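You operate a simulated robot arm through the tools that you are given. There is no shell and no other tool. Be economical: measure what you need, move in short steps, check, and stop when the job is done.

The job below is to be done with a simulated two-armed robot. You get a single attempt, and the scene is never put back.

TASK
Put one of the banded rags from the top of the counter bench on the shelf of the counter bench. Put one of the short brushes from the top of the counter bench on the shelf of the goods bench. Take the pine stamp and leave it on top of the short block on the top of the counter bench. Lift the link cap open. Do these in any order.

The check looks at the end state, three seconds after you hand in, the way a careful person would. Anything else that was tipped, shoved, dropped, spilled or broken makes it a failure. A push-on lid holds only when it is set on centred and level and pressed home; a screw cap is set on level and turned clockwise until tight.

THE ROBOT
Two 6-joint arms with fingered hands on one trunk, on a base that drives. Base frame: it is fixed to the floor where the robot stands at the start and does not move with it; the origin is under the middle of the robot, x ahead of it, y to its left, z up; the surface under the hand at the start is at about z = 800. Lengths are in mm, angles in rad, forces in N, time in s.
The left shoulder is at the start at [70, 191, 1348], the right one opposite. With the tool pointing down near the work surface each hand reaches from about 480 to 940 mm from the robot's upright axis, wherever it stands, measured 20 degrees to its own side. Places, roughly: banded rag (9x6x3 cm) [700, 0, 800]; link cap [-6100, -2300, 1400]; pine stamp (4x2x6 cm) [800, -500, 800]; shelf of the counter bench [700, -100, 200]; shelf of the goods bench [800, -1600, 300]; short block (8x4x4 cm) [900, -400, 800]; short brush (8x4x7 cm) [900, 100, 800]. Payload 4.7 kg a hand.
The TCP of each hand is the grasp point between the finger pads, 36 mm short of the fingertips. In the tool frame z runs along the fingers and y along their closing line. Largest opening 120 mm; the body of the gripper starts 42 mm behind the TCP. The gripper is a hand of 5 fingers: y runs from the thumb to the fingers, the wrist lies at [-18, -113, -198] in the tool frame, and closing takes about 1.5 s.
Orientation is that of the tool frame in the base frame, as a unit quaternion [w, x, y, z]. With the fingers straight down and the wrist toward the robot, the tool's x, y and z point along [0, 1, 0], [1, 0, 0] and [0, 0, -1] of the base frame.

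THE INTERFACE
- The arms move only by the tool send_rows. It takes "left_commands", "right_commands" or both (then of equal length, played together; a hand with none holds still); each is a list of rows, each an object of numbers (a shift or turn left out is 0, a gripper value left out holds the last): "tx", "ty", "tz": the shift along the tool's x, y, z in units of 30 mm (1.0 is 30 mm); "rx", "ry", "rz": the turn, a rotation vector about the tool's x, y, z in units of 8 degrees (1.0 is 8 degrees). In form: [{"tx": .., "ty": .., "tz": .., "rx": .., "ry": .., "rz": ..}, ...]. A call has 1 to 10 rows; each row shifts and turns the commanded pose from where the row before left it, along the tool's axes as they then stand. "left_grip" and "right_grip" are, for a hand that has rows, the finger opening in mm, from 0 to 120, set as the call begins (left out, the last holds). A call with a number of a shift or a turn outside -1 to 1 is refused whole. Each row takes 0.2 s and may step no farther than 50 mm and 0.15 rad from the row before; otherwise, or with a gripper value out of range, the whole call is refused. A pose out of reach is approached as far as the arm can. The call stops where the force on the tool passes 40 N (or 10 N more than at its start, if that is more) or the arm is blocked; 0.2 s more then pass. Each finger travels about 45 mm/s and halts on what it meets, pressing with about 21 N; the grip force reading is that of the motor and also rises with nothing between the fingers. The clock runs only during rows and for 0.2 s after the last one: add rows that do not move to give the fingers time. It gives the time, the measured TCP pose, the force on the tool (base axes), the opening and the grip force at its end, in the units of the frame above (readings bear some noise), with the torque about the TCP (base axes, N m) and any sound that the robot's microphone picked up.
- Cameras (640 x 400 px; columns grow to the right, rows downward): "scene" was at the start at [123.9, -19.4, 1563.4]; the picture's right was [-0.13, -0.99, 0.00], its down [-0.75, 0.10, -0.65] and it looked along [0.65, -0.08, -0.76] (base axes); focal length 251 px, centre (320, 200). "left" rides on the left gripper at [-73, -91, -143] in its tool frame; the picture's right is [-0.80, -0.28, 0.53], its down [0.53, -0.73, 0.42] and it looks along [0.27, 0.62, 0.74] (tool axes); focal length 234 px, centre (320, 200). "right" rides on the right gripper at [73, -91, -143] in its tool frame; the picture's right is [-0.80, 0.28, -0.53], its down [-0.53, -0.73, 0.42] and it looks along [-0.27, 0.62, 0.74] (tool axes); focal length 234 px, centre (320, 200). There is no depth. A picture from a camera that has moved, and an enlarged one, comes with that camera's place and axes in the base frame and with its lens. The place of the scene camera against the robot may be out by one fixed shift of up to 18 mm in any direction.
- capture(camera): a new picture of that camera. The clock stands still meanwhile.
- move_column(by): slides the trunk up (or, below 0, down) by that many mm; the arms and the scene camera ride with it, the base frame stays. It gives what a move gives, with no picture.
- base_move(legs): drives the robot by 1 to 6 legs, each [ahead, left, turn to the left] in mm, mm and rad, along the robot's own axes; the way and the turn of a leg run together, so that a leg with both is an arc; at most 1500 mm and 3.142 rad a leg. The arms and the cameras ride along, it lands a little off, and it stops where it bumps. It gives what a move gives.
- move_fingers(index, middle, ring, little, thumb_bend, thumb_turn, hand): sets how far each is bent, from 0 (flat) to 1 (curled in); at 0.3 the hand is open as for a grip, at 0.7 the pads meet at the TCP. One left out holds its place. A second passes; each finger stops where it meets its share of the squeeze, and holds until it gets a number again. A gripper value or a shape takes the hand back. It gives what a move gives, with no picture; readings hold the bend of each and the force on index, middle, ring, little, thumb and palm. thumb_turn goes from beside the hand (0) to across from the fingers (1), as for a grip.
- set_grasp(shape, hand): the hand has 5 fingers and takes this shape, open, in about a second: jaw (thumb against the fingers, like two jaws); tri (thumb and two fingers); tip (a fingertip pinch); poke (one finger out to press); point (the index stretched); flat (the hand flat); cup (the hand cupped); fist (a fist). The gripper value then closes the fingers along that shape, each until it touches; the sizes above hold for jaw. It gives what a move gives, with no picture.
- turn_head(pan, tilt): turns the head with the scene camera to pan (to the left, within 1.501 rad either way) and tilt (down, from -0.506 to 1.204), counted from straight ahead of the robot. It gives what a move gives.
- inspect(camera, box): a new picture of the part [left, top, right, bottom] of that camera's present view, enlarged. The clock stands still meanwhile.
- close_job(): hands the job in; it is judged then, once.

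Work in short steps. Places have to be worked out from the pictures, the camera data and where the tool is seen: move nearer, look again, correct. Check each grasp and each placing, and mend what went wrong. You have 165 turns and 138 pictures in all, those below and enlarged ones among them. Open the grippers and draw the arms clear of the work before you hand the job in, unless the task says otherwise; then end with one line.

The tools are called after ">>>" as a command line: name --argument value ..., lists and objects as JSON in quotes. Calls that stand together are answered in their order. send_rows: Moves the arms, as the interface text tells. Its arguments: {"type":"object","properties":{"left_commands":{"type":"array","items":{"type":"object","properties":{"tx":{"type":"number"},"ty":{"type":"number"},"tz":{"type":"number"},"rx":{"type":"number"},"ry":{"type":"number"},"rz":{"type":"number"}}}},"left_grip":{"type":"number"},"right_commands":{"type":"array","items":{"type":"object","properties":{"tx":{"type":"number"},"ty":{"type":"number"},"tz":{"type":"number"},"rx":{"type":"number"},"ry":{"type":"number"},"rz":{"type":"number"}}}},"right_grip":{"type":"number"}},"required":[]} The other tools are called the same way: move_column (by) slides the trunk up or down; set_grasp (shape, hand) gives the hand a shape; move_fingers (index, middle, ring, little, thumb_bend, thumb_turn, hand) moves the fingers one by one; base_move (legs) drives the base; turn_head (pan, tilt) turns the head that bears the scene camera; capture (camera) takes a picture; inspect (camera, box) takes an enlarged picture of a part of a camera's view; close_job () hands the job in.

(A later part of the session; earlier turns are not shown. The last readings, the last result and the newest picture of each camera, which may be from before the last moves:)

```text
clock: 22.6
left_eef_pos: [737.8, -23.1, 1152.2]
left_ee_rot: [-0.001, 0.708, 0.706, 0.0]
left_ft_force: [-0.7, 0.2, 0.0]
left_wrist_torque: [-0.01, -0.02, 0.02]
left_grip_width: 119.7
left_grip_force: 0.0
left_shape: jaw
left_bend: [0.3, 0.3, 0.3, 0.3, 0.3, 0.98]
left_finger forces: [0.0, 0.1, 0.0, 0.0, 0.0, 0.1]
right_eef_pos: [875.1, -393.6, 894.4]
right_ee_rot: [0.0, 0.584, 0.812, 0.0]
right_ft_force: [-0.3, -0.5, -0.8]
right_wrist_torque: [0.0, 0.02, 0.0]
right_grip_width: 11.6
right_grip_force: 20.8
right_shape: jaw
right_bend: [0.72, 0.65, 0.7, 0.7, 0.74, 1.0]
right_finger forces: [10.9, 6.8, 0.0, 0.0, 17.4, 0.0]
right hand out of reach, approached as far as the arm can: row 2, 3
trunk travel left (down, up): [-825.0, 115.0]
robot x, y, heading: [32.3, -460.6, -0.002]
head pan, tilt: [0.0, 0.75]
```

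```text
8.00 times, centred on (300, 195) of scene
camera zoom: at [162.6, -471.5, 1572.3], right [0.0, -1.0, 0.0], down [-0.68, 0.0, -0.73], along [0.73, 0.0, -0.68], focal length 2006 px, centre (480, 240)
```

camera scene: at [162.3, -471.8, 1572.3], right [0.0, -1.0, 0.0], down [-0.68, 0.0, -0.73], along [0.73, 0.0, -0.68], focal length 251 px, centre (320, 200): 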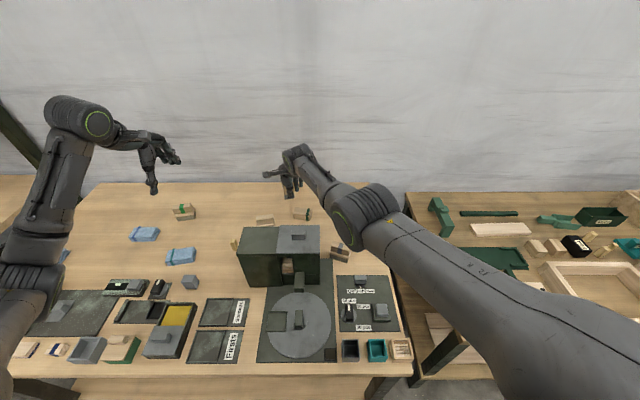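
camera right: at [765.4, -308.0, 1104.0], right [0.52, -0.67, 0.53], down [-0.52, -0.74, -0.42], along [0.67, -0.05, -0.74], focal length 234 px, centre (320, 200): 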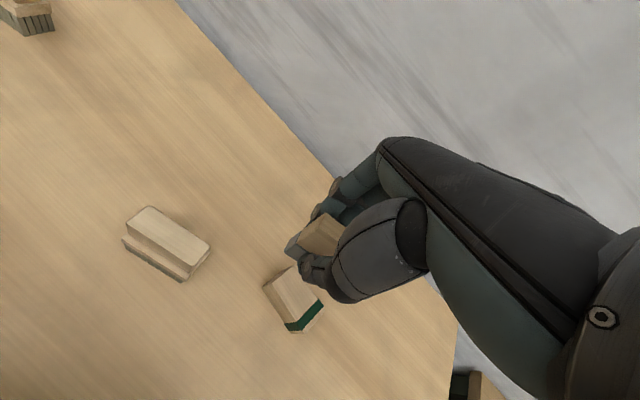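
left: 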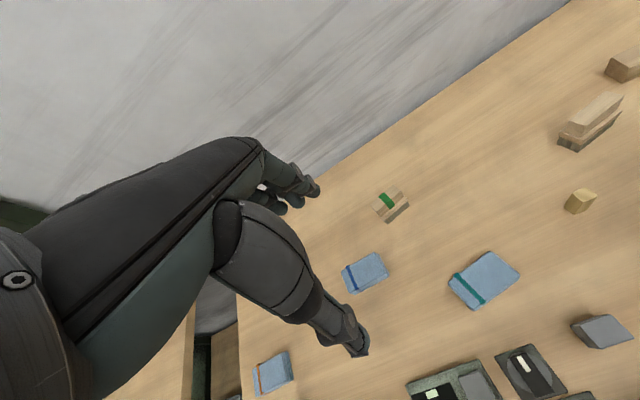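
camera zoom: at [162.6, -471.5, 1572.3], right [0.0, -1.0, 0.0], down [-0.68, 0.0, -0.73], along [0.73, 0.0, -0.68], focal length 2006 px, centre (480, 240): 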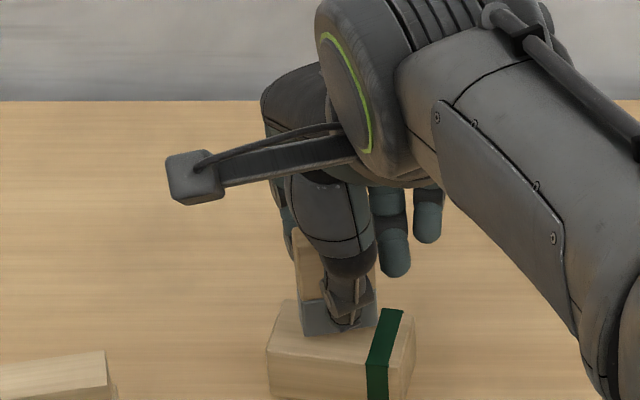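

The stamp is ~6 mm above the block and the arm is at its reach limit, so I lower with the trunk.

>>> move_column --by -5

>>> inspect --camera "scene" --box '[260, 170, 340, 220]'

```text
clock: 23.2
left_eef_pos: [737.7, -24.0, 1146.1]
left_ee_rot: [0.0, 0.708, 0.706, 0.0]
left_ft_force: [0.0, 0.0, 0.0]
left_wrist_torque: [-0.01, -0.02, 0.0]
left_grip_width: 119.8
left_grip_force: 0.1
left_shape: jaw
left_bend: [0.3, 0.3, 0.3, 0.3, 0.3, 0.98]
left_finger forces: [0.1, 0.1, 0.0, 0.0, 0.0, 0.1]
right_eef_pos: [873.9, -394.7, 889.8]
right_ee_rot: [0.0, 0.583, 0.812, 0.0]
right_ft_force: [0.8, 0.1, -1.0]
right_wrist_torque: [-0.01, -0.01, 0.01]
right_grip_width: 11.6
right_grip_force: 20.8
right_shape: jaw
right_bend: [0.72, 0.65, 0.7, 0.7, 0.74, 1.0]
right_finger forces: [10.8, 6.7, 0.0, 0.0, 17.5, 0.1]
trunk travel left (down, up): [-820.0, 120.0]
robot x, y, heading: [36.6, -458.1, -0.003]
head pan, tilt: [0.0, 0.75]
```

```text
8.00 times, centred on (300, 195) of scene
camera zoom: at [163.0, -471.2, 1567.2], right [0.0, -1.0, 0.0], down [-0.68, 0.0, -0.73], along [0.73, 0.0, -0.68], focal length 2006 px, centre (480, 240)
```

zoom: 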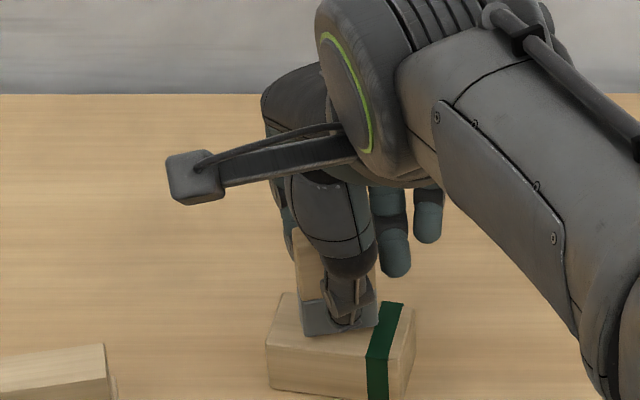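

Nearly there, still no contact force. Another 2 mm down.

>>> move_column --by -2

```text
clock: 23.7
left_eef_pos: [736.3, -25.2, 1145.0]
left_ee_rot: [-0.001, 0.708, 0.707, -0.001]
left_ft_force: [-0.8, -0.1, -1.3]
left_wrist_torque: [0.03, 0.0, 0.01]
left_grip_width: 119.9
left_grip_force: 0.1
left_shape: jaw
left_bend: [0.3, 0.3, 0.3, 0.3, 0.3, 0.98]
left_finger forces: [0.0, 0.1, 0.0, 0.1, 0.1, 0.0]
right_eef_pos: [874.1, -394.9, 887.9]
right_ee_rot: [0.0, 0.583, 0.812, 0.0]
right_ft_force: [-0.6, -0.6, -0.3]
right_wrist_torque: [0.01, -0.02, 0.0]
right_grip_width: 11.6
right_grip_force: 21.4
right_shape: jaw
right_bend: [0.72, 0.65, 0.7, 0.7, 0.74, 1.0]
right_finger forces: [10.7, 6.7, 0.0, 0.0, 17.5, 0.1]
trunk travel left (down, up): [-818.0, 122.0]
robot x, y, heading: [32.3, -462.2, -0.004]
head pan, tilt: [0.0, 0.75]
```

Still no contact; lower 2 mm more.

>>> move_column --by -2

```text
clock: 24.2
left_eef_pos: [736.9, -23.0, 1142.2]
left_ee_rot: [-0.001, 0.707, 0.707, -0.001]
left_ft_force: [0.8, -0.4, 1.0]
left_wrist_torque: [0.0, -0.01, 0.03]
left_grip_width: 119.4
left_grip_force: 0.1
left_shape: jaw
left_bend: [0.3, 0.3, 0.3, 0.3, 0.3, 0.98]
left_finger forces: [0.0, 0.0, 0.0, 0.1, 0.0, 0.0]
right_eef_pos: [873.2, -393.2, 885.7]
right_ee_rot: [0.0, 0.583, 0.813, 0.0]
right_ft_force: [0.2, 1.2, -1.0]
right_wrist_torque: [-0.01, 0.0, 0.0]
right_grip_width: 11.5
right_grip_force: 20.9
right_shape: jaw
right_bend: [0.72, 0.65, 0.7, 0.7, 0.74, 1.0]
right_finger forces: [10.7, 6.7, 0.0, 0.0, 17.5, 0.0]
trunk travel left (down, up): [-816.0, 124.0]
robot x, y, heading: [31.7, -459.5, -0.005]
head pan, tilt: [0.0, 0.75]
```

No clear contact at 885.7; I look.

>>> inspect --camera "scene" --box '[275, 185, 325, 217]'

>>> inspect --camera "right" --box '[240, 180, 360, 300]'

```text
12.50 times, centred on (300, 201) of scene
camera zoom: at [163.1, -471.1, 1563.2], right [0.0, -1.0, 0.0], down [-0.68, 0.0, -0.73], along [0.73, 0.0, -0.68], focal length 3134 px, centre (570, 188)
```

zoom: 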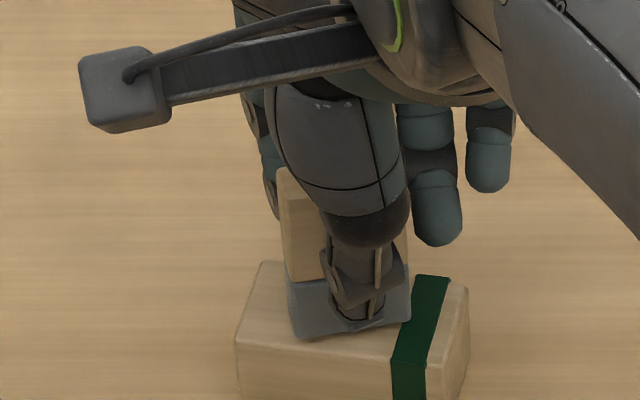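

```text
3.33 times, centred on (300, 240) of right
camera zoom: at [764.6, -353.4, 1028.5], right [0.52, -0.67, 0.53], down [-0.52, -0.74, -0.42], along [0.67, -0.05, -0.74], focal length 781 px, centre (387, 67)
```

zoom: 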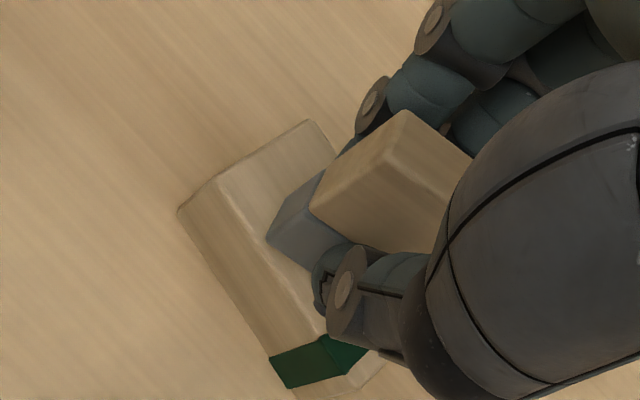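

The stamp hovers close to the block's front edge. I raise the arm, lower the trunk by 80 mm to gain reach, then shift back a few mm.

>>> send_rows --right_commands '[{"tz": -0.5}, {"tz": -1}, {"tz": -1}, {"tz": -1}]'

>>> move_column --by -80

```text
clock: 25.2
left_eef_pos: [737.1, -23.8, 1141.3]
left_ee_rot: [-0.001, 0.708, 0.707, 0.0]
left_ft_force: [-0.4, 0.6, -0.1]
left_wrist_torque: [0.02, 0.0, 0.0]
left_grip_width: 119.7
left_grip_force: 0.2
left_shape: jaw
left_bend: [0.3, 0.3, 0.3, 0.3, 0.3, 0.98]
left_finger forces: [0.1, 0.0, 0.0, 0.0, 0.0, 0.1]
right_eef_pos: [873.7, -393.9, 992.2]
right_ee_rot: [-0.001, 0.584, 0.812, 0.0]
right_ft_force: [-0.3, 1.0, -0.7]
right_wrist_torque: [0.03, -0.01, -0.04]
right_grip_width: 11.4
right_grip_force: 21.1
right_shape: jaw
right_bend: [0.72, 0.65, 0.7, 0.7, 0.74, 1.0]
right_finger forces: [10.8, 6.6, 0.0, 0.0, 17.4, 0.0]
trunk travel left (down, up): [-816.0, 124.0]
robot x, y, heading: [30.2, -459.6, 0.001]
head pan, tilt: [0.0, 0.75]
```

```text
clock: 26.4
left_eef_pos: [736.6, -23.8, 1064.0]
left_ee_rot: [0.0, 0.707, 0.707, -0.001]
left_ft_force: [0.3, 0.2, -0.5]
left_wrist_torque: [0.0, -0.01, -0.03]
left_grip_width: 119.8
left_grip_force: 0.1
left_shape: jaw
left_bend: [0.3, 0.3, 0.3, 0.3, 0.3, 0.98]
left_finger forces: [0.0, 0.0, 0.0, 0.1, 0.0, 0.0]
right_eef_pos: [872.9, -392.8, 910.9]
right_ee_rot: [0.0, 0.583, 0.812, -0.001]
right_ft_force: [-0.5, -0.9, -0.7]
right_wrist_torque: [0.01, 0.01, 0.01]
right_grip_width: 11.6
right_grip_force: 20.5
right_shape: jaw
right_bend: [0.72, 0.65, 0.7, 0.7, 0.74, 1.0]
right_finger forces: [10.7, 6.7, 0.0, 0.1, 17.3, 0.0]
trunk travel left (down, up): [-736.0, 204.0]
robot x, y, heading: [34.2, -462.6, -0.006]
head pan, tilt: [0.0, 0.75]
```

Now shift 6 mm away and lower to about 890.

>>> send_rows --right_commands '[{"tx": -0.06, "ty": 0.19}, {"tz": 0.4}, {"tz": 0.3}, {}]'

>>> inspect --camera "scene" --box '[270, 160, 330, 198]'

>>> inspect --camera "right" --box '[240, 180, 360, 300]'

```text
clock: 27.4
left_eef_pos: [737.2, -25.1, 1062.9]
left_ee_rot: [-0.001, 0.708, 0.706, -0.001]
left_ft_force: [-0.6, 0.5, -0.5]
left_wrist_torque: [0.02, 0.02, -0.01]
left_grip_width: 119.8
left_grip_force: 0.0
left_shape: jaw
left_bend: [0.3, 0.3, 0.3, 0.3, 0.3, 0.98]
left_finger forces: [0.0, 0.1, 0.0, 0.1, 0.0, 0.1]
right_eef_pos: [879.2, -391.7, 889.6]
right_ee_rot: [0.0, 0.583, 0.812, 0.0]
right_ft_force: [-0.3, 0.0, 0.4]
right_wrist_torque: [-0.02, 0.03, -0.03]
right_grip_width: 11.4
right_grip_force: 20.7
right_shape: jaw
right_bend: [0.72, 0.65, 0.7, 0.7, 0.74, 1.0]
right_finger forces: [10.6, 6.7, 0.0, 0.0, 17.4, 0.0]
trunk travel left (down, up): [-736.0, 204.0]
robot x, y, heading: [32.1, -465.3, -0.002]
head pan, tilt: [0.0, 0.75]
```

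```text
10.53 times, centred on (300, 179) of scene
camera zoom: at [162.6, -471.2, 1483.3], right [0.0, -1.0, 0.0], down [-0.68, 0.0, -0.73], along [0.73, 0.0, -0.68], focal length 2639 px, centre (530, 421)
```

zoom: 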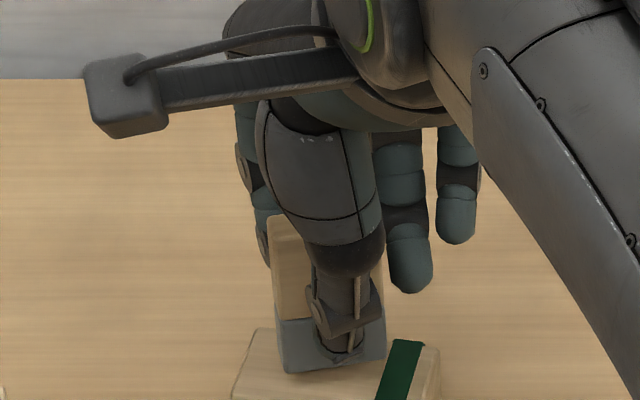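

```text
3.33 times, centred on (300, 240) of right
camera zoom: at [770.1, -352.9, 1032.7], right [0.52, -0.67, 0.53], down [-0.52, -0.74, -0.42], along [0.67, -0.05, -0.74], focal length 781 px, centre (387, 67)
```

zoom: 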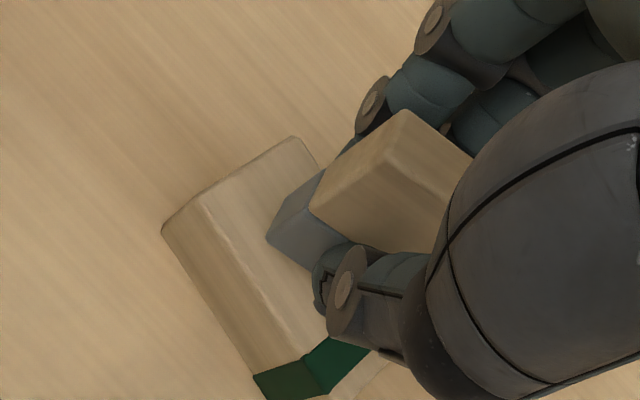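

Placement looks good over the block. I lower in 2–3 mm steps watching the force.

>>> send_rows --right_commands '[{"tz": 0.1}, {}]'

>>> send_rows --right_commands '[{"tz": 0.08}, {}]'

>>> inspect --camera "scene" --box '[270, 165, 330, 203]'

```text
clock: 28.0
left_eef_pos: [736.7, -24.7, 1062.5]
left_ee_rot: [0.0, 0.708, 0.706, -0.001]
left_ft_force: [-0.1, -0.2, 0.8]
left_wrist_torque: [0.0, 0.03, -0.03]
left_grip_width: 119.7
left_grip_force: 0.1
left_shape: jaw
left_bend: [0.3, 0.3, 0.3, 0.3, 0.3, 0.98]
left_finger forces: [0.0, 0.0, 0.1, 0.0, 0.0, 0.1]
right_eef_pos: [878.9, -392.6, 886.3]
right_ee_rot: [0.0, 0.583, 0.812, 0.0]
right_ft_force: [-0.3, 0.5, -0.8]
right_wrist_torque: [0.0, 0.02, 0.01]
right_grip_width: 11.7
right_grip_force: 20.9
right_shape: jaw
right_bend: [0.72, 0.65, 0.7, 0.7, 0.74, 1.0]
right_finger forces: [10.7, 6.7, 0.1, 0.0, 17.4, 0.1]
trunk travel left (down, up): [-736.0, 204.0]
robot x, y, heading: [35.0, -460.6, -0.004]
head pan, tilt: [0.0, 0.75]
```

```text
clock: 28.6
left_eef_pos: [737.0, -24.8, 1062.0]
left_ee_rot: [-0.001, 0.707, 0.707, -0.001]
left_ft_force: [0.2, -0.2, -0.7]
left_wrist_torque: [-0.01, 0.01, 0.0]
left_grip_width: 119.7
left_grip_force: 0.1
left_shape: jaw
left_bend: [0.3, 0.3, 0.3, 0.3, 0.3, 0.98]
left_finger forces: [0.1, 0.1, 0.0, 0.0, 0.0, 0.0]
right_eef_pos: [880.2, -394.3, 883.9]
right_ee_rot: [-0.001, 0.584, 0.812, 0.0]
right_ft_force: [-0.5, 0.1, 0.4]
right_wrist_torque: [-0.01, 0.0, -0.01]
right_grip_width: 11.7
right_grip_force: 20.9
right_shape: jaw
right_bend: [0.72, 0.65, 0.7, 0.7, 0.74, 1.0]
right_finger forces: [10.7, 6.7, 0.1, 0.1, 17.4, 0.0]
trunk travel left (down, up): [-736.0, 204.0]
robot x, y, heading: [36.0, -461.0, -0.002]
head pan, tilt: [0.0, 0.75]
```

```text
10.53 times, centred on (300, 184) of scene
camera zoom: at [162.6, -471.3, 1483.3], right [0.0, -1.0, 0.0], down [-0.68, 0.0, -0.73], along [0.73, 0.0, -0.68], focal length 2639 px, centre (530, 368)
```

zoom: 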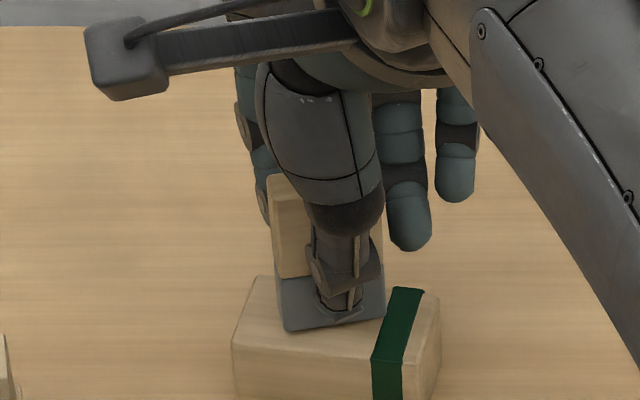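

Still clear; continue lowering carefully.

>>> send_rows --right_commands '[{"tz": 0.08}, {}]'

>>> send_rows --right_commands '[{"tz": 0.07}, {}]'

>>> send_rows --right_commands '[{"tz": 0.07}, {}]'

```text
clock: 29.2
left_eef_pos: [738.8, -24.7, 1063.3]
left_ee_rot: [-0.001, 0.708, 0.707, -0.001]
left_ft_force: [-0.4, -0.3, -0.6]
left_wrist_torque: [-0.02, -0.02, 0.0]
left_grip_width: 119.8
left_grip_force: 0.1
left_shape: jaw
left_bend: [0.3, 0.3, 0.3, 0.3, 0.3, 0.98]
left_finger forces: [0.0, 0.1, 0.1, 0.1, 0.1, 0.0]
right_eef_pos: [879.5, -391.5, 881.7]
right_ee_rot: [0.0, 0.584, 0.812, 0.0]
right_ft_force: [0.2, 0.0, 2.9]
right_wrist_torque: [0.02, -0.02, 0.0]
right_grip_width: 11.8
right_grip_force: 20.9
right_shape: jaw
right_bend: [0.72, 0.65, 0.7, 0.7, 0.74, 1.0]
right_finger forces: [10.8, 6.7, 0.1, 0.1, 18.0, 0.0]
trunk travel left (down, up): [-736.0, 204.0]
robot x, y, heading: [32.0, -459.0, -0.006]
head pan, tilt: [0.0, 0.75]
```

```text
clock: 29.8
left_eef_pos: [736.0, -25.3, 1063.0]
left_ee_rot: [0.0, 0.708, 0.706, 0.001]
left_ft_force: [0.8, -0.1, -0.6]
left_wrist_torque: [-0.02, 0.01, 0.03]
left_grip_width: 119.5
left_grip_force: 0.0
left_shape: jaw
left_bend: [0.3, 0.3, 0.3, 0.3, 0.3, 0.98]
left_finger forces: [0.0, 0.1, 0.0, 0.0, 0.1, 0.0]
right_eef_pos: [879.2, -392.5, 881.7]
right_ee_rot: [0.002, 0.583, 0.812, 0.001]
right_ft_force: [0.0, -0.6, 9.2]
right_wrist_torque: [-0.03, -0.05, -0.01]
right_grip_width: 11.8
right_grip_force: 20.9
right_shape: jaw
right_bend: [0.72, 0.65, 0.7, 0.7, 0.74, 1.0]
right_finger forces: [11.5, 7.4, 0.0, 0.0, 19.4, 0.0]
trunk travel left (down, up): [-736.0, 204.0]
robot x, y, heading: [34.9, -463.2, -0.003]
head pan, tilt: [0.0, 0.75]
```

```text
clock: 30.4
left_eef_pos: [735.0, -24.1, 1065.6]
left_ee_rot: [0.0, 0.708, 0.707, -0.001]
left_ft_force: [-0.8, 0.4, 0.7]
left_wrist_torque: [0.01, 0.0, 0.04]
left_grip_width: 119.7
left_grip_force: 0.0
left_shape: jaw
left_bend: [0.3, 0.3, 0.3, 0.3, 0.3, 0.98]
left_finger forces: [0.1, 0.1, 0.0, 0.0, 0.1, 0.0]
right_eef_pos: [879.9, -393.0, 881.6]
right_ee_rot: [0.002, 0.584, 0.812, 0.001]
right_ft_force: [0.9, -1.0, 15.4]
right_wrist_torque: [0.02, -0.13, -0.01]
right_grip_width: 11.9
right_grip_force: 20.9
right_shape: jaw
right_bend: [0.72, 0.65, 0.7, 0.7, 0.74, 1.0]
right_finger forces: [13.0, 8.5, 0.1, 0.0, 20.8, 0.1]
trunk travel left (down, up): [-736.0, 204.0]
robot x, y, heading: [31.9, -456.0, -0.001]
head pan, tilt: [0.0, 0.75]
```

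Contact at z≈882. I ease off the pressure and open.

>>> send_rows --right_commands '[{"tz": -0.14}, {}]'

>>> send_rows --right_commands '[{}, {}, {}, {}, {}, {}]' --right_grip 75

>>> inspect --camera "right" --box '[220, 160, 380, 320]'

```text
clock: 31.0
left_eef_pos: [736.2, -24.6, 1062.5]
left_ee_rot: [0.0, 0.707, 0.707, 0.0]
left_ft_force: [-0.3, 0.1, 0.1]
left_wrist_torque: [-0.01, -0.01, -0.01]
left_grip_width: 120.0
left_grip_force: 0.1
left_shape: jaw
left_bend: [0.3, 0.3, 0.3, 0.3, 0.3, 0.98]
left_finger forces: [0.1, 0.0, 0.0, 0.1, 0.0, 0.0]
right_eef_pos: [877.8, -393.5, 881.8]
right_ee_rot: [0.0, 0.583, 0.812, -0.001]
right_ft_force: [1.0, -0.3, 5.9]
right_wrist_torque: [0.03, -0.11, -0.02]
right_grip_width: 12.2
right_grip_force: 21.2
right_shape: jaw
right_bend: [0.72, 0.65, 0.7, 0.7, 0.74, 1.0]
right_finger forces: [12.7, 7.5, 0.0, 0.0, 18.9, 0.1]
trunk travel left (down, up): [-736.0, 204.0]
robot x, y, heading: [32.4, -462.7, -0.002]
head pan, tilt: [0.0, 0.75]
```

```text
clock: 32.4
left_eef_pos: [736.8, -25.3, 1063.2]
left_ee_rot: [0.0, 0.708, 0.707, -0.001]
left_ft_force: [0.6, 0.7, 1.1]
left_wrist_torque: [-0.04, 0.0, 0.0]
left_grip_width: 119.5
left_grip_force: 0.1
left_shape: jaw
left_bend: [0.3, 0.3, 0.3, 0.3, 0.3, 0.98]
left_finger forces: [0.0, 0.1, 0.0, 0.0, 0.1, 0.1]
right_eef_pos: [879.4, -392.0, 882.1]
right_ee_rot: [0.0, 0.583, 0.812, 0.0]
right_ft_force: [-0.1, -0.9, 0.0]
right_wrist_torque: [-0.04, -0.03, 0.0]
right_grip_width: 74.5
right_grip_force: 0.1
right_shape: jaw
right_bend: [0.28, 0.4, 0.37, 0.42, 0.64, 1.0]
right_finger forces: [0.0, 0.1, 0.0, 0.0, 0.1, 0.1]
trunk travel left (down, up): [-736.0, 204.0]
robot x, y, heading: [31.9, -462.8, 0.0]
head pan, tilt: [0.0, 0.75]
```

```text
2.50 times, centred on (300, 240) of right
camera zoom: at [769.9, -352.4, 1025.6], right [0.52, -0.67, 0.53], down [-0.52, -0.74, -0.42], along [0.67, -0.05, -0.74], focal length 585 px, centre (370, 100)
```

zoom: 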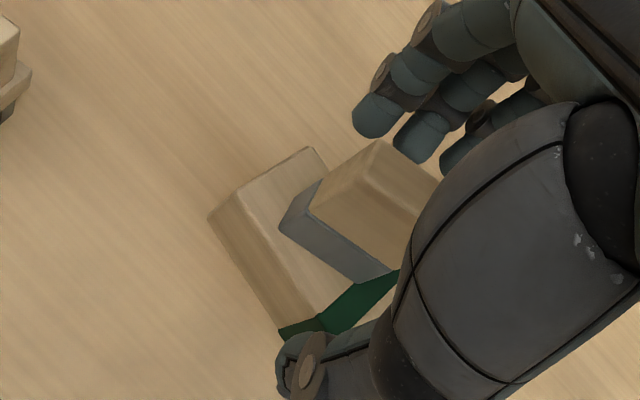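

The stamp stands on the block. I withdraw straight up and check.

>>> send_rows --right_commands '[{"tz": -0.5}, {"tz": -0.8}, {"tz": -1}, {"tz": -1}, {"tz": -1}, {"tz": -1}, {"tz": -1}]'

>>> inspect --camera "right" --box '[200, 160, 360, 320]'

>>> capture --camera "scene"

```text
clock: 34.0
left_eef_pos: [737.5, -23.8, 1062.8]
left_ee_rot: [-0.001, 0.708, 0.706, -0.001]
left_ft_force: [-0.3, 0.8, -0.5]
left_wrist_torque: [0.01, -0.03, -0.01]
left_grip_width: 119.8
left_grip_force: 0.0
left_shape: jaw
left_bend: [0.3, 0.3, 0.3, 0.3, 0.3, 0.98]
left_finger forces: [0.0, 0.1, 0.0, 0.0, 0.0, 0.0]
right_eef_pos: [879.0, -391.7, 1070.3]
right_ee_rot: [0.0, 0.584, 0.812, 0.0]
right_ft_force: [-0.4, -0.8, -0.3]
right_wrist_torque: [0.01, 0.01, -0.02]
right_grip_width: 74.6
right_grip_force: 0.0
right_shape: jaw
right_bend: [0.28, 0.4, 0.37, 0.42, 0.64, 1.0]
right_finger forces: [0.0, 0.0, 0.0, 0.0, 0.0, 0.0]
trunk travel left (down, up): [-736.0, 204.0]
robot x, y, heading: [33.8, -463.3, -0.005]
head pan, tilt: [0.0, 0.75]
```

```text
2.50 times, centred on (280, 240) of right
camera zoom: at [769.6, -352.0, 1214.8], right [0.52, -0.67, 0.53], down [-0.52, -0.74, -0.42], along [0.67, -0.05, -0.74], focal length 585 px, centre (420, 100)
```

zoom: 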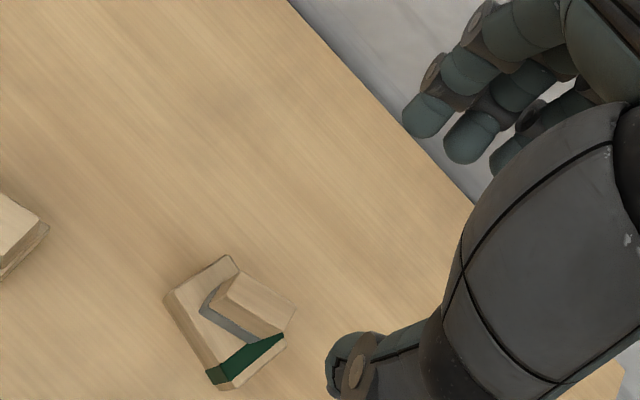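

```text
95 pictures are left
camera scene: at [161.9, -471.2, 1483.3], right [0.0, -1.0, 0.0], down [-0.68, 0.0, -0.73], along [0.73, 0.0, -0.68], focal length 251 px, centre (320, 200)
```

scene: 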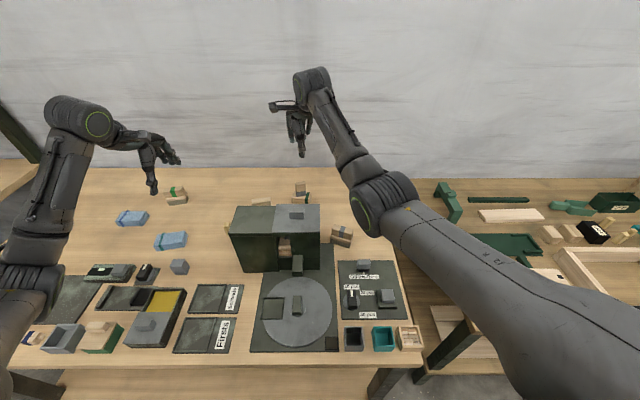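

The stamp stands on the block, nothing else moved. I raise the trunk and bring both hands back to neutral before driving left.

>>> move_column --by 89

>>> send_rows --right_commands '[{"tx": -0.55, "ty": -0.99}, {"tx": -0.55, "ty": -0.99}, {"tx": -0.55, "ty": -0.99}, {"tx": -0.55, "ty": -0.99}, {"tx": -0.55, "ty": -0.99}, {"tx": -0.55, "ty": -0.99}, {"tx": -0.55, "ty": -0.99}, {"rz": 0.8}, {"rz": 0.8}, {"rz": 0.73}]' --right_grip 100 --left_commands '[{"tx": -1}, {"tx": -1}, {"tx": -1}, {"tx": -1}, {"tx": -1}, {"tx": -1}, {"tx": -1}, {}, {}, {}]'

>>> base_move --legs '[[-25, 0, 0], [0, 463, 0]]'

>>> capture --camera "scene"

>>> capture --camera "left"

```text
clock: 35.2
left_eef_pos: [737.8, -24.5, 1152.9]
left_ee_rot: [-0.001, 0.708, 0.706, -0.001]
left_ft_force: [1.4, 0.3, 0.1]
left_wrist_torque: [0.0, -0.04, 0.03]
left_grip_width: 119.7
left_grip_force: 0.0
left_shape: jaw
left_bend: [0.3, 0.3, 0.3, 0.3, 0.3, 0.98]
left_finger forces: [0.0, 0.0, 0.0, 0.0, 0.0, 0.0]
right_eef_pos: [878.0, -393.4, 1159.9]
right_ee_rot: [0.0, 0.583, 0.812, 0.0]
right_ft_force: [-0.7, 1.0, 0.3]
right_wrist_torque: [0.0, 0.03, 0.01]
right_grip_width: 74.6
right_grip_force: 0.0
right_shape: jaw
right_bend: [0.28, 0.4, 0.37, 0.42, 0.64, 1.0]
right_finger forces: [0.0, 0.0, 0.0, 0.0, 0.0, 0.0]
trunk travel left (down, up): [-825.0, 115.0]
robot x, y, heading: [31.3, -463.5, -0.004]
head pan, tilt: [0.0, 0.75]
```

```text
clock: 37.4
left_eef_pos: [736.7, -234.2, 1152.1]
left_ee_rot: [-0.001, 0.708, 0.706, -0.001]
left_ft_force: [0.7, -0.1, 0.2]
left_wrist_torque: [0.01, -0.02, 0.0]
left_grip_width: 119.6
left_grip_force: 0.1
left_shape: jaw
left_bend: [0.3, 0.3, 0.3, 0.3, 0.3, 0.98]
left_finger forces: [0.0, 0.0, 0.0, 0.1, 0.0, 0.0]
right_eef_pos: [726.9, -567.0, 1152.9]
right_ee_rot: [0.001, 0.708, 0.707, 0.001]
right_ft_force: [-0.5, -0.3, 0.0]
right_wrist_torque: [0.03, 0.0, 0.01]
right_grip_width: 99.6
right_grip_force: 0.1
right_shape: jaw
right_bend: [0.26, 0.34, 0.32, 0.32, 0.49, 0.99]
right_finger forces: [0.1, 0.0, 0.1, 0.1, 0.0, 0.0]
right hand out of reach, approached as far as the arm can: row 9
trunk travel left (down, up): [-825.0, 115.0]
robot x, y, heading: [31.8, -458.7, -0.004]
head pan, tilt: [0.0, 0.75]
```

```text
clock: 40.5
left_eef_pos: [711.5, 213.1, 1150.9]
left_ee_rot: [0.0, 0.708, 0.707, -0.001]
left_ft_force: [0.8, -0.1, 0.1]
left_wrist_torque: [0.0, 0.02, -0.01]
left_grip_width: 119.6
left_grip_force: 0.1
left_shape: jaw
left_bend: [0.3, 0.3, 0.3, 0.3, 0.3, 0.98]
left_finger forces: [0.0, 0.0, 0.1, 0.0, 0.1, 0.0]
right_eef_pos: [701.6, -118.6, 1153.7]
right_ee_rot: [0.0, 0.706, 0.708, 0.0]
right_ft_force: [1.1, -0.1, 0.2]
right_wrist_torque: [0.03, 0.01, 0.02]
right_grip_width: 99.6
right_grip_force: 0.1
right_shape: jaw
right_bend: [0.26, 0.34, 0.32, 0.32, 0.49, 0.99]
right_finger forces: [0.1, 0.0, 0.0, 0.0, 0.0, 0.1]
trunk travel left (down, up): [-825.0, 115.0]
robot x, y, heading: [5.1, -12.2, 0.001]
head pan, tilt: [0.0, 0.75]
```

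```text
94 pictures are left
camera scene: at [138.0, -25.9, 1572.3], right [0.0, -1.0, 0.0], down [-0.68, 0.0, -0.73], along [0.73, 0.0, -0.68], focal length 251 px, centre (320, 200)
```

scene: 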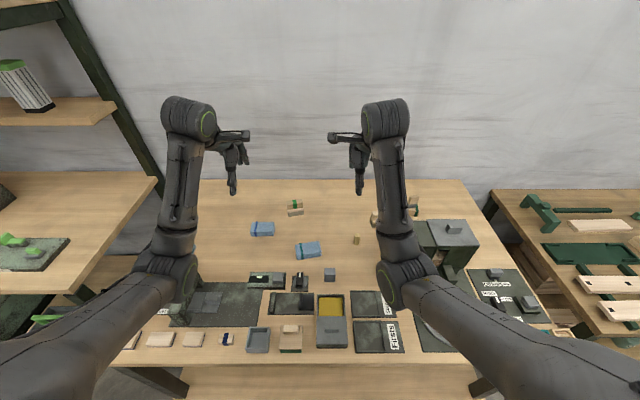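

```text
93 pictures are left
camera left: at [619.5, 140.8, 1294.6], right [-0.28, -0.8, -0.53], down [-0.73, 0.53, -0.42], along [0.62, 0.27, -0.74], focal length 234 px, centre (320, 200)
```

left: 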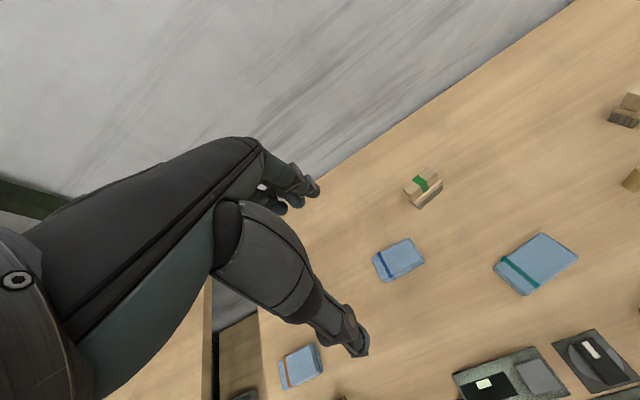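

Brush A is near (869, 89), rag 1 near (680, 27). I move the left hand over the brush.

>>> send_rows --left_commands '[{"tx": -0.7, "ty": 0.88}, {"tx": -0.7, "ty": 0.88}, {"tx": -0.7, "ty": 0.88}, {"tx": -0.7, "ty": 0.88}, {"tx": -0.7, "ty": 0.88}, {"tx": -0.7, "ty": 0.8}, {"tz": 1}, {"tz": 1}, {"tz": 1}]'

>>> capture --camera "left"

```text
clock: 42.5
left_eef_pos: [864.6, 89.1, 1063.1]
left_ee_rot: [0.0, 0.707, 0.707, -0.001]
left_ft_force: [-0.3, -0.4, -0.6]
left_wrist_torque: [-0.01, -0.03, 0.02]
left_grip_width: 119.9
left_grip_force: 0.1
left_shape: jaw
left_bend: [0.3, 0.3, 0.3, 0.3, 0.3, 0.98]
left_finger forces: [0.1, 0.0, 0.0, 0.0, 0.0, 0.0]
right_eef_pos: [701.6, -119.0, 1153.2]
right_ee_rot: [0.001, 0.707, 0.707, 0.001]
right_ft_force: [1.0, 0.2, -0.8]
right_wrist_torque: [-0.02, 0.01, -0.01]
right_grip_width: 99.7
right_grip_force: 0.1
right_shape: jaw
right_bend: [0.26, 0.34, 0.32, 0.32, 0.49, 0.99]
right_finger forces: [0.0, 0.0, 0.1, 0.0, 0.1, 0.0]
trunk travel left (down, up): [-825.0, 115.0]
robot x, y, heading: [10.7, -16.7, 0.001]
head pan, tilt: [0.0, 0.75]
```

```text
92 pictures are left
camera left: at [773.7, 16.4, 1204.9], right [-0.28, -0.8, -0.52], down [-0.73, 0.53, -0.42], along [0.62, 0.27, -0.74], focal length 234 px, centre (320, 200)
```

left: 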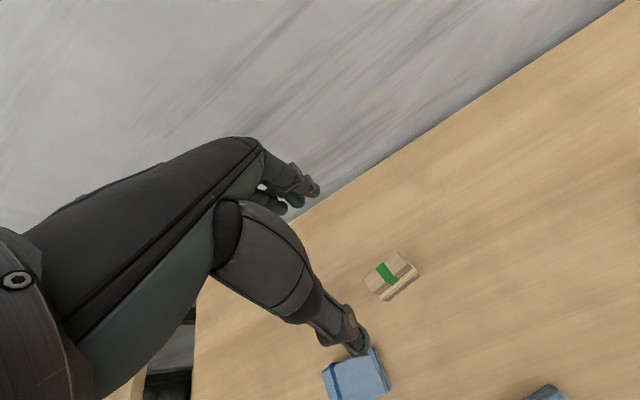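

>>> inspect --camera "left" --box '[320, 220, 460, 320]'

```text
4.00 times, centred on (390, 270) of left
camera zoom: at [773.7, 16.4, 1204.9], right [-0.28, -0.8, -0.52], down [-0.73, 0.53, -0.42], along [0.62, 0.27, -0.74], focal length 937 px, centre (40, -80)
```

zoom: 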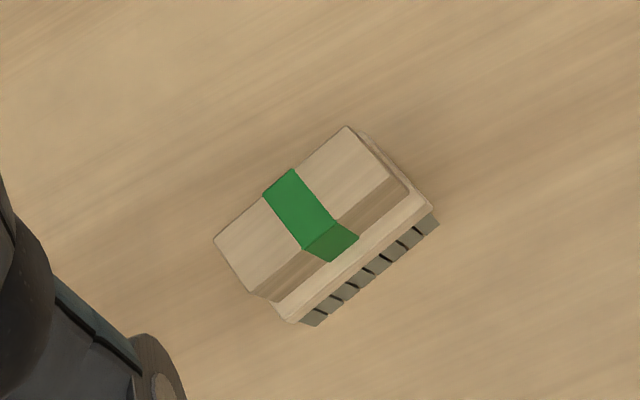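

Handle centre is about (879, 86), yaw +13°. I turn the hand, close partly and descend to just above.

>>> send_rows --left_commands '[{"rz": -0.8}, {"rz": -0.8}, {"tx": -0.21, "ty": 0.46}, {"tz": 1}, {"tz": 1}, {"tz": 1}, {"tz": 1}, {"tz": 0.7}, {}]' --left_grip 75

>>> capture --camera "left"

>>> inspect --camera "left" --box '[240, 160, 400, 320]'

```text
clock: 44.5
left_eef_pos: [880.5, 85.4, 918.3]
left_ee_rot: [0.0, 0.624, 0.782, 0.0]
left_ft_force: [0.2, -0.5, 0.1]
left_wrist_torque: [0.01, -0.01, 0.05]
left_grip_width: 75.4
left_grip_force: 0.1
left_shape: jaw
left_bend: [0.28, 0.4, 0.37, 0.42, 0.64, 1.0]
left_finger forces: [0.1, 0.0, 0.0, 0.0, 0.0, 0.1]
right_eef_pos: [701.1, -117.5, 1153.5]
right_ee_rot: [0.001, 0.707, 0.708, 0.001]
right_ft_force: [0.3, -0.3, 0.2]
right_wrist_torque: [0.02, -0.06, -0.01]
right_grip_width: 100.0
right_grip_force: 0.1
right_shape: jaw
right_bend: [0.26, 0.34, 0.32, 0.32, 0.49, 0.99]
right_finger forces: [0.0, 0.1, 0.1, 0.1, 0.0, 0.0]
trunk travel left (down, up): [-825.0, 115.0]
robot x, y, heading: [10.9, -15.8, 0.0]
head pan, tilt: [0.0, 0.75]
```

```text
90 pictures are left
camera left: at [809.0, -5.6, 1061.5], right [-0.1, -0.85, -0.52], down [-0.83, 0.36, -0.42], along [0.55, 0.4, -0.74], focal length 234 px, centre (320, 200)
```

left: 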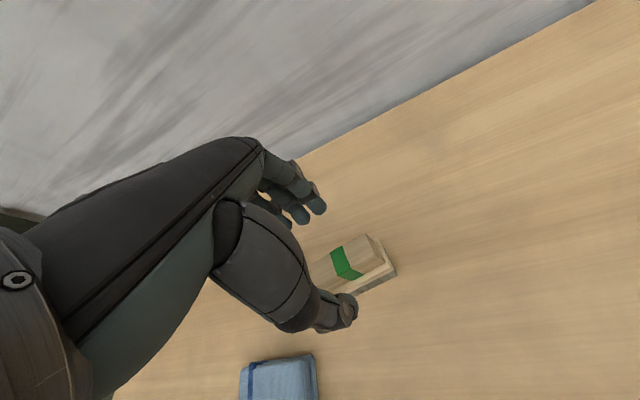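

```text
2.50 times, centred on (320, 240) of left
camera zoom: at [809.0, -5.6, 1061.5], right [-0.1, -0.85, -0.52], down [-0.83, 0.36, -0.42], along [0.55, 0.4, -0.74], focal length 585 px, centre (320, 100)
```

zoom: 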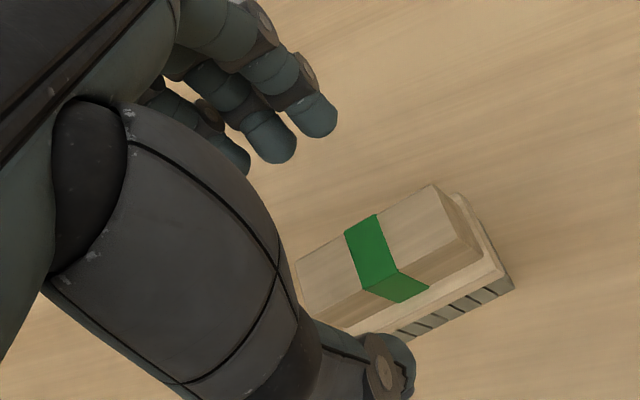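

Alignment confirmed. I descend to TCP z≈878 and close on the handle.

>>> send_rows --left_commands '[{"tz": 0.7}, {"tz": 0.65}, {}]'

>>> send_rows --left_commands '[{}, {}, {}, {}, {}, {}, {}, {}, {}, {}]' --left_grip 10

>>> inspect --camera "left" --box '[240, 160, 400, 320]'

```text
clock: 45.3
left_eef_pos: [881.2, 87.4, 879.1]
left_ee_rot: [0.0, 0.625, 0.781, -0.001]
left_ft_force: [0.4, -0.5, 0.5]
left_wrist_torque: [-0.01, 0.03, -0.01]
left_grip_width: 75.5
left_grip_force: 0.1
left_shape: jaw
left_bend: [0.28, 0.4, 0.37, 0.42, 0.64, 1.0]
left_finger forces: [0.1, 0.0, 0.0, 0.1, 0.0, 0.0]
right_eef_pos: [702.1, -119.4, 1152.7]
right_ee_rot: [0.001, 0.706, 0.708, 0.001]
right_ft_force: [-0.1, 0.8, -0.2]
right_wrist_torque: [0.03, -0.03, -0.01]
right_grip_width: 99.5
right_grip_force: 0.0
right_shape: jaw
right_bend: [0.26, 0.34, 0.32, 0.32, 0.49, 0.99]
right_finger forces: [0.1, 0.0, 0.1, 0.0, 0.1, 0.0]
trunk travel left (down, up): [-825.0, 115.0]
robot x, y, heading: [8.5, -14.6, -0.001]
head pan, tilt: [0.0, 0.75]
```

```text
clock: 47.5
left_eef_pos: [880.3, 86.3, 879.7]
left_ee_rot: [-0.001, 0.624, 0.782, -0.001]
left_ft_force: [0.8, 0.4, -0.8]
left_wrist_torque: [-0.01, 0.02, -0.01]
left_grip_width: 18.8
left_grip_force: 20.6
left_shape: jaw
left_bend: [0.72, 0.62, 0.62, 0.66, 0.74, 1.0]
left_finger forces: [11.4, 5.2, 2.1, 0.0, 18.6, 0.0]
right_eef_pos: [702.8, -118.4, 1152.7]
right_ee_rot: [0.001, 0.707, 0.708, 0.001]
right_ft_force: [0.5, 0.0, 0.1]
right_wrist_torque: [0.01, -0.02, -0.01]
right_grip_width: 99.7
right_grip_force: 0.1
right_shape: jaw
right_bend: [0.26, 0.34, 0.32, 0.32, 0.49, 0.99]
right_finger forces: [0.0, 0.0, 0.0, 0.0, 0.0, 0.0]
trunk travel left (down, up): [-825.0, 115.0]
robot x, y, heading: [13.3, -14.1, -0.005]
head pan, tilt: [0.0, 0.75]
```

```text
2.50 times, centred on (320, 240) of left
camera zoom: at [808.8, -4.4, 1022.2], right [-0.1, -0.85, -0.52], down [-0.83, 0.36, -0.42], along [0.55, 0.4, -0.74], focal length 585 px, centre (320, 100)
```

zoom: 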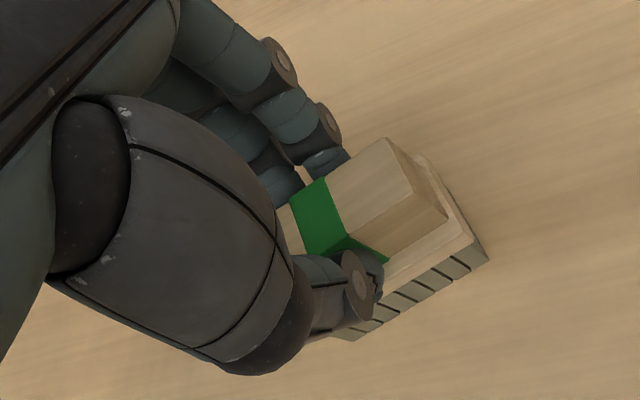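

Index, middle, ring and thumb grip the handle. I lift it and check.

>>> send_rows --left_commands '[{"tz": -0.5}, {"tz": -1}, {"tz": -1}, {"tz": -1}, {"tz": -1}, {"tz": -1}, {"tz": -1}, {"tz": -1}, {"tz": -1}]'

>>> inspect --camera "left" --box '[240, 160, 400, 320]'

>>> capture --camera "scene"

```text
clock: 49.5
left_eef_pos: [879.9, 87.1, 1136.3]
left_ee_rot: [-0.001, 0.623, 0.782, 0.0]
left_ft_force: [1.2, 0.7, -1.2]
left_wrist_torque: [-0.02, 0.04, -0.03]
left_grip_width: 18.7
left_grip_force: 21.0
left_shape: jaw
left_bend: [0.72, 0.62, 0.62, 0.66, 0.74, 1.0]
left_finger forces: [11.5, 5.2, 2.1, 0.0, 18.6, 0.0]
right_eef_pos: [701.3, -119.5, 1152.9]
right_ee_rot: [0.0, 0.706, 0.708, 0.001]
right_ft_force: [-0.4, -0.1, -0.3]
right_wrist_torque: [0.0, -0.05, 0.01]
right_grip_width: 99.6
right_grip_force: 0.1
right_shape: jaw
right_bend: [0.26, 0.34, 0.32, 0.32, 0.49, 0.99]
right_finger forces: [0.0, 0.1, 0.0, 0.0, 0.1, 0.0]
trunk travel left (down, up): [-825.0, 115.0]
robot x, y, heading: [12.2, -12.7, -0.003]
head pan, tilt: [0.0, 0.75]
```

```text
2.50 times, centred on (320, 240) of left
camera zoom: at [807.6, -4.4, 1278.6], right [-0.1, -0.85, -0.53], down [-0.83, 0.36, -0.42], along [0.55, 0.4, -0.74], focal length 585 px, centre (320, 100)
```

zoom: 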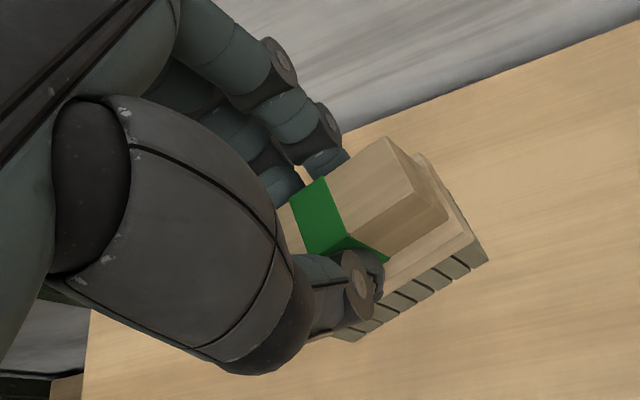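

```text
86 pictures are left
camera scene: at [137.6, -25.4, 1572.3], right [0.0, -1.0, 0.0], down [-0.68, 0.0, -0.73], along [0.73, 0.0, -0.68], focal length 251 px, centre (320, 200)
```

scene: 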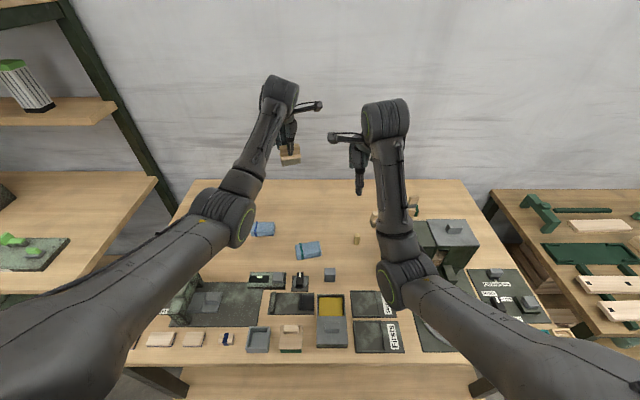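

Brush held. I move the left hand aside and bring the right hand over rag 1.

>>> send_rows --left_commands '[{"tx": 0.85, "ty": -0.68}, {"tx": 0.85, "ty": -0.68}, {"tx": 0.85, "ty": -0.68}, {"tx": 0.85, "ty": -0.68}, {"tx": 0.85, "ty": -0.68}, {"tx": 0.85, "ty": -0.68}, {"rz": 0.8}, {"rz": 0.8}]' --right_commands '[{}, {}, {"tx": 0.81, "ty": -0.12}, {"tx": 0.81, "ty": -0.12}, {"tx": 0.81, "ty": -0.12}, {"tx": 0.81, "ty": -0.12}, {"tx": 0.81, "ty": -0.12}, {"tx": 0.81, "ty": -0.12}]'

>>> capture --camera "right"

>>> inspect --camera "right" --box '[160, 220, 320, 340]'

```text
clock: 51.5
left_eef_pos: [726.9, 207.5, 1134.4]
left_ee_rot: [-0.001, 0.708, 0.706, 0.0]
left_ft_force: [0.2, -0.3, -1.2]
left_wrist_torque: [-0.02, 0.0, 0.01]
left_grip_width: 18.6
left_grip_force: 20.7
left_shape: jaw
left_bend: [0.72, 0.62, 0.62, 0.66, 0.74, 1.0]
left_finger forces: [11.4, 5.0, 2.0, 0.0, 18.6, 0.0]
right_eef_pos: [712.5, -42.6, 1151.5]
right_ee_rot: [0.036, 0.736, 0.676, -0.016]
right_ft_force: [-0.1, 0.0, -0.1]
right_wrist_torque: [0.04, 0.0, 0.0]
right_grip_width: 99.9
right_grip_force: 0.1
right_shape: jaw
right_bend: [0.26, 0.34, 0.32, 0.32, 0.49, 0.99]
right_finger forces: [0.0, 0.0, 0.1, 0.1, 0.0, 0.0]
right hand out of reach, approached as far as the arm can: row 8
trunk travel left (down, up): [-825.0, 115.0]
robot x, y, heading: [7.6, -17.2, 0.002]
head pan, tilt: [0.0, 0.75]
stopped in row 8 (right hand): the arm was blocked; the commanded pose is now the measured one
```

```text
85 pictures are left
camera right: at [624.0, 47.8, 1286.5], right [0.2, -0.78, 0.59], down [-0.76, -0.5, -0.41], along [0.61, -0.37, -0.7], focal length 234 px, centre (320, 200)
```

right: 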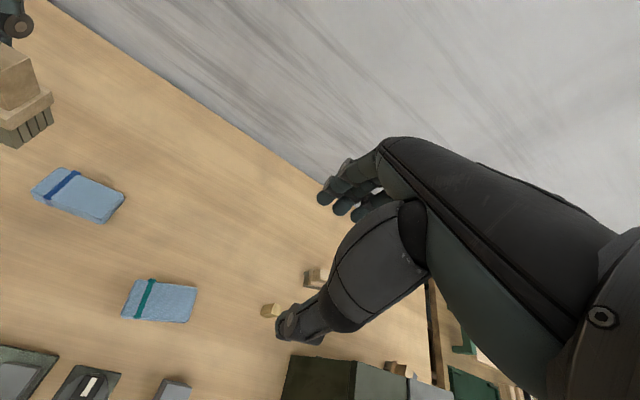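

```text
3.33 times, centred on (240, 280) of right
camera zoom: at [624.0, 47.8, 1286.5], right [0.2, -0.78, 0.59], down [-0.76, -0.5, -0.41], along [0.61, -0.37, -0.7], focal length 781 px, centre (587, -67)
```

zoom: 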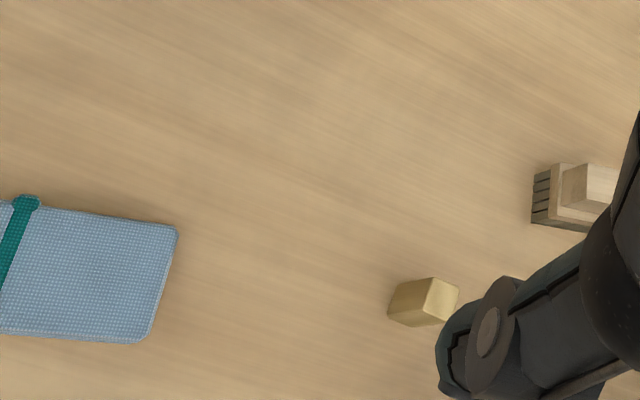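

The right arm hit a joint limit reaching across. I drive the base left 140 mm and restore the hand's orientation.

>>> base_move --legs '[[0, 140, 0]]'

>>> send_rows --right_commands '[{"tx": -0.8}, {"tx": -0.8, "rx": 0.22, "ry": 0.52, "rz": -0.6}, {}]'

>>> capture --camera "right"

```text
clock: 52.9
left_eef_pos: [727.4, 342.4, 1136.1]
left_ee_rot: [-0.001, 0.707, 0.707, -0.001]
left_ft_force: [-0.6, 0.8, -0.9]
left_wrist_torque: [0.01, 0.02, -0.01]
left_grip_width: 18.6
left_grip_force: 20.9
left_shape: jaw
left_bend: [0.72, 0.62, 0.62, 0.66, 0.74, 1.0]
left_finger forces: [11.4, 5.0, 2.1, 0.0, 18.6, 0.0]
right_eef_pos: [711.8, 93.6, 1150.5]
right_ee_rot: [0.035, 0.735, 0.677, -0.016]
right_ft_force: [0.0, -0.3, 0.1]
right_wrist_torque: [0.02, 0.0, 0.0]
right_grip_width: 99.7
right_grip_force: 0.1
right_shape: jaw
right_bend: [0.26, 0.34, 0.32, 0.32, 0.49, 0.99]
right_finger forces: [0.0, 0.1, 0.0, 0.0, 0.0, 0.0]
trunk travel left (down, up): [-825.0, 115.0]
robot x, y, heading: [9.9, 121.7, -0.004]
head pan, tilt: [0.0, 0.75]
```

```text
clock: 53.7
left_eef_pos: [727.8, 346.4, 1134.5]
left_ee_rot: [0.0, 0.707, 0.707, -0.001]
left_ft_force: [0.2, 0.6, -0.8]
left_wrist_torque: [-0.04, 0.0, -0.03]
left_grip_width: 19.0
left_grip_force: 20.7
left_shape: jaw
left_bend: [0.72, 0.62, 0.62, 0.66, 0.74, 1.0]
left_finger forces: [11.4, 5.0, 2.0, 0.0, 18.5, 0.1]
right_eef_pos: [707.7, 49.9, 1154.5]
right_ee_rot: [-0.002, 0.706, 0.708, -0.002]
right_ft_force: [0.6, 0.2, 0.6]
right_wrist_torque: [-0.02, 0.02, -0.04]
right_grip_width: 99.3
right_grip_force: 0.0
right_shape: jaw
right_bend: [0.26, 0.34, 0.32, 0.32, 0.49, 0.99]
right_finger forces: [0.0, 0.0, 0.0, 0.0, 0.0, 0.0]
trunk travel left (down, up): [-825.0, 115.0]
robot x, y, heading: [11.7, 119.9, 0.002]
head pan, tilt: [0.0, 0.75]
```

```text
83 pictures are left
camera right: at [617.3, 122.6, 1298.1], right [0.28, -0.8, 0.52], down [-0.73, -0.53, -0.42], along [0.62, -0.26, -0.74], focal length 234 px, centre (320, 200)
```

right: 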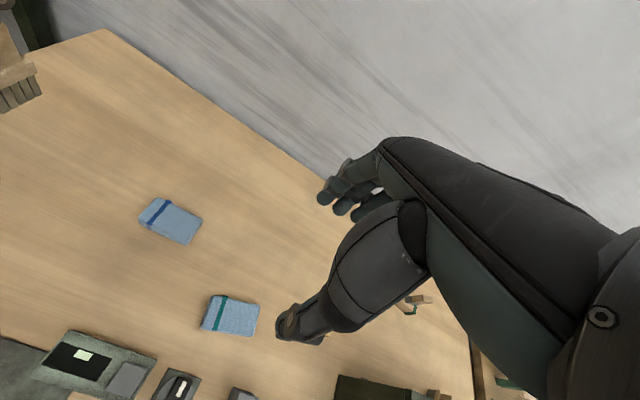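

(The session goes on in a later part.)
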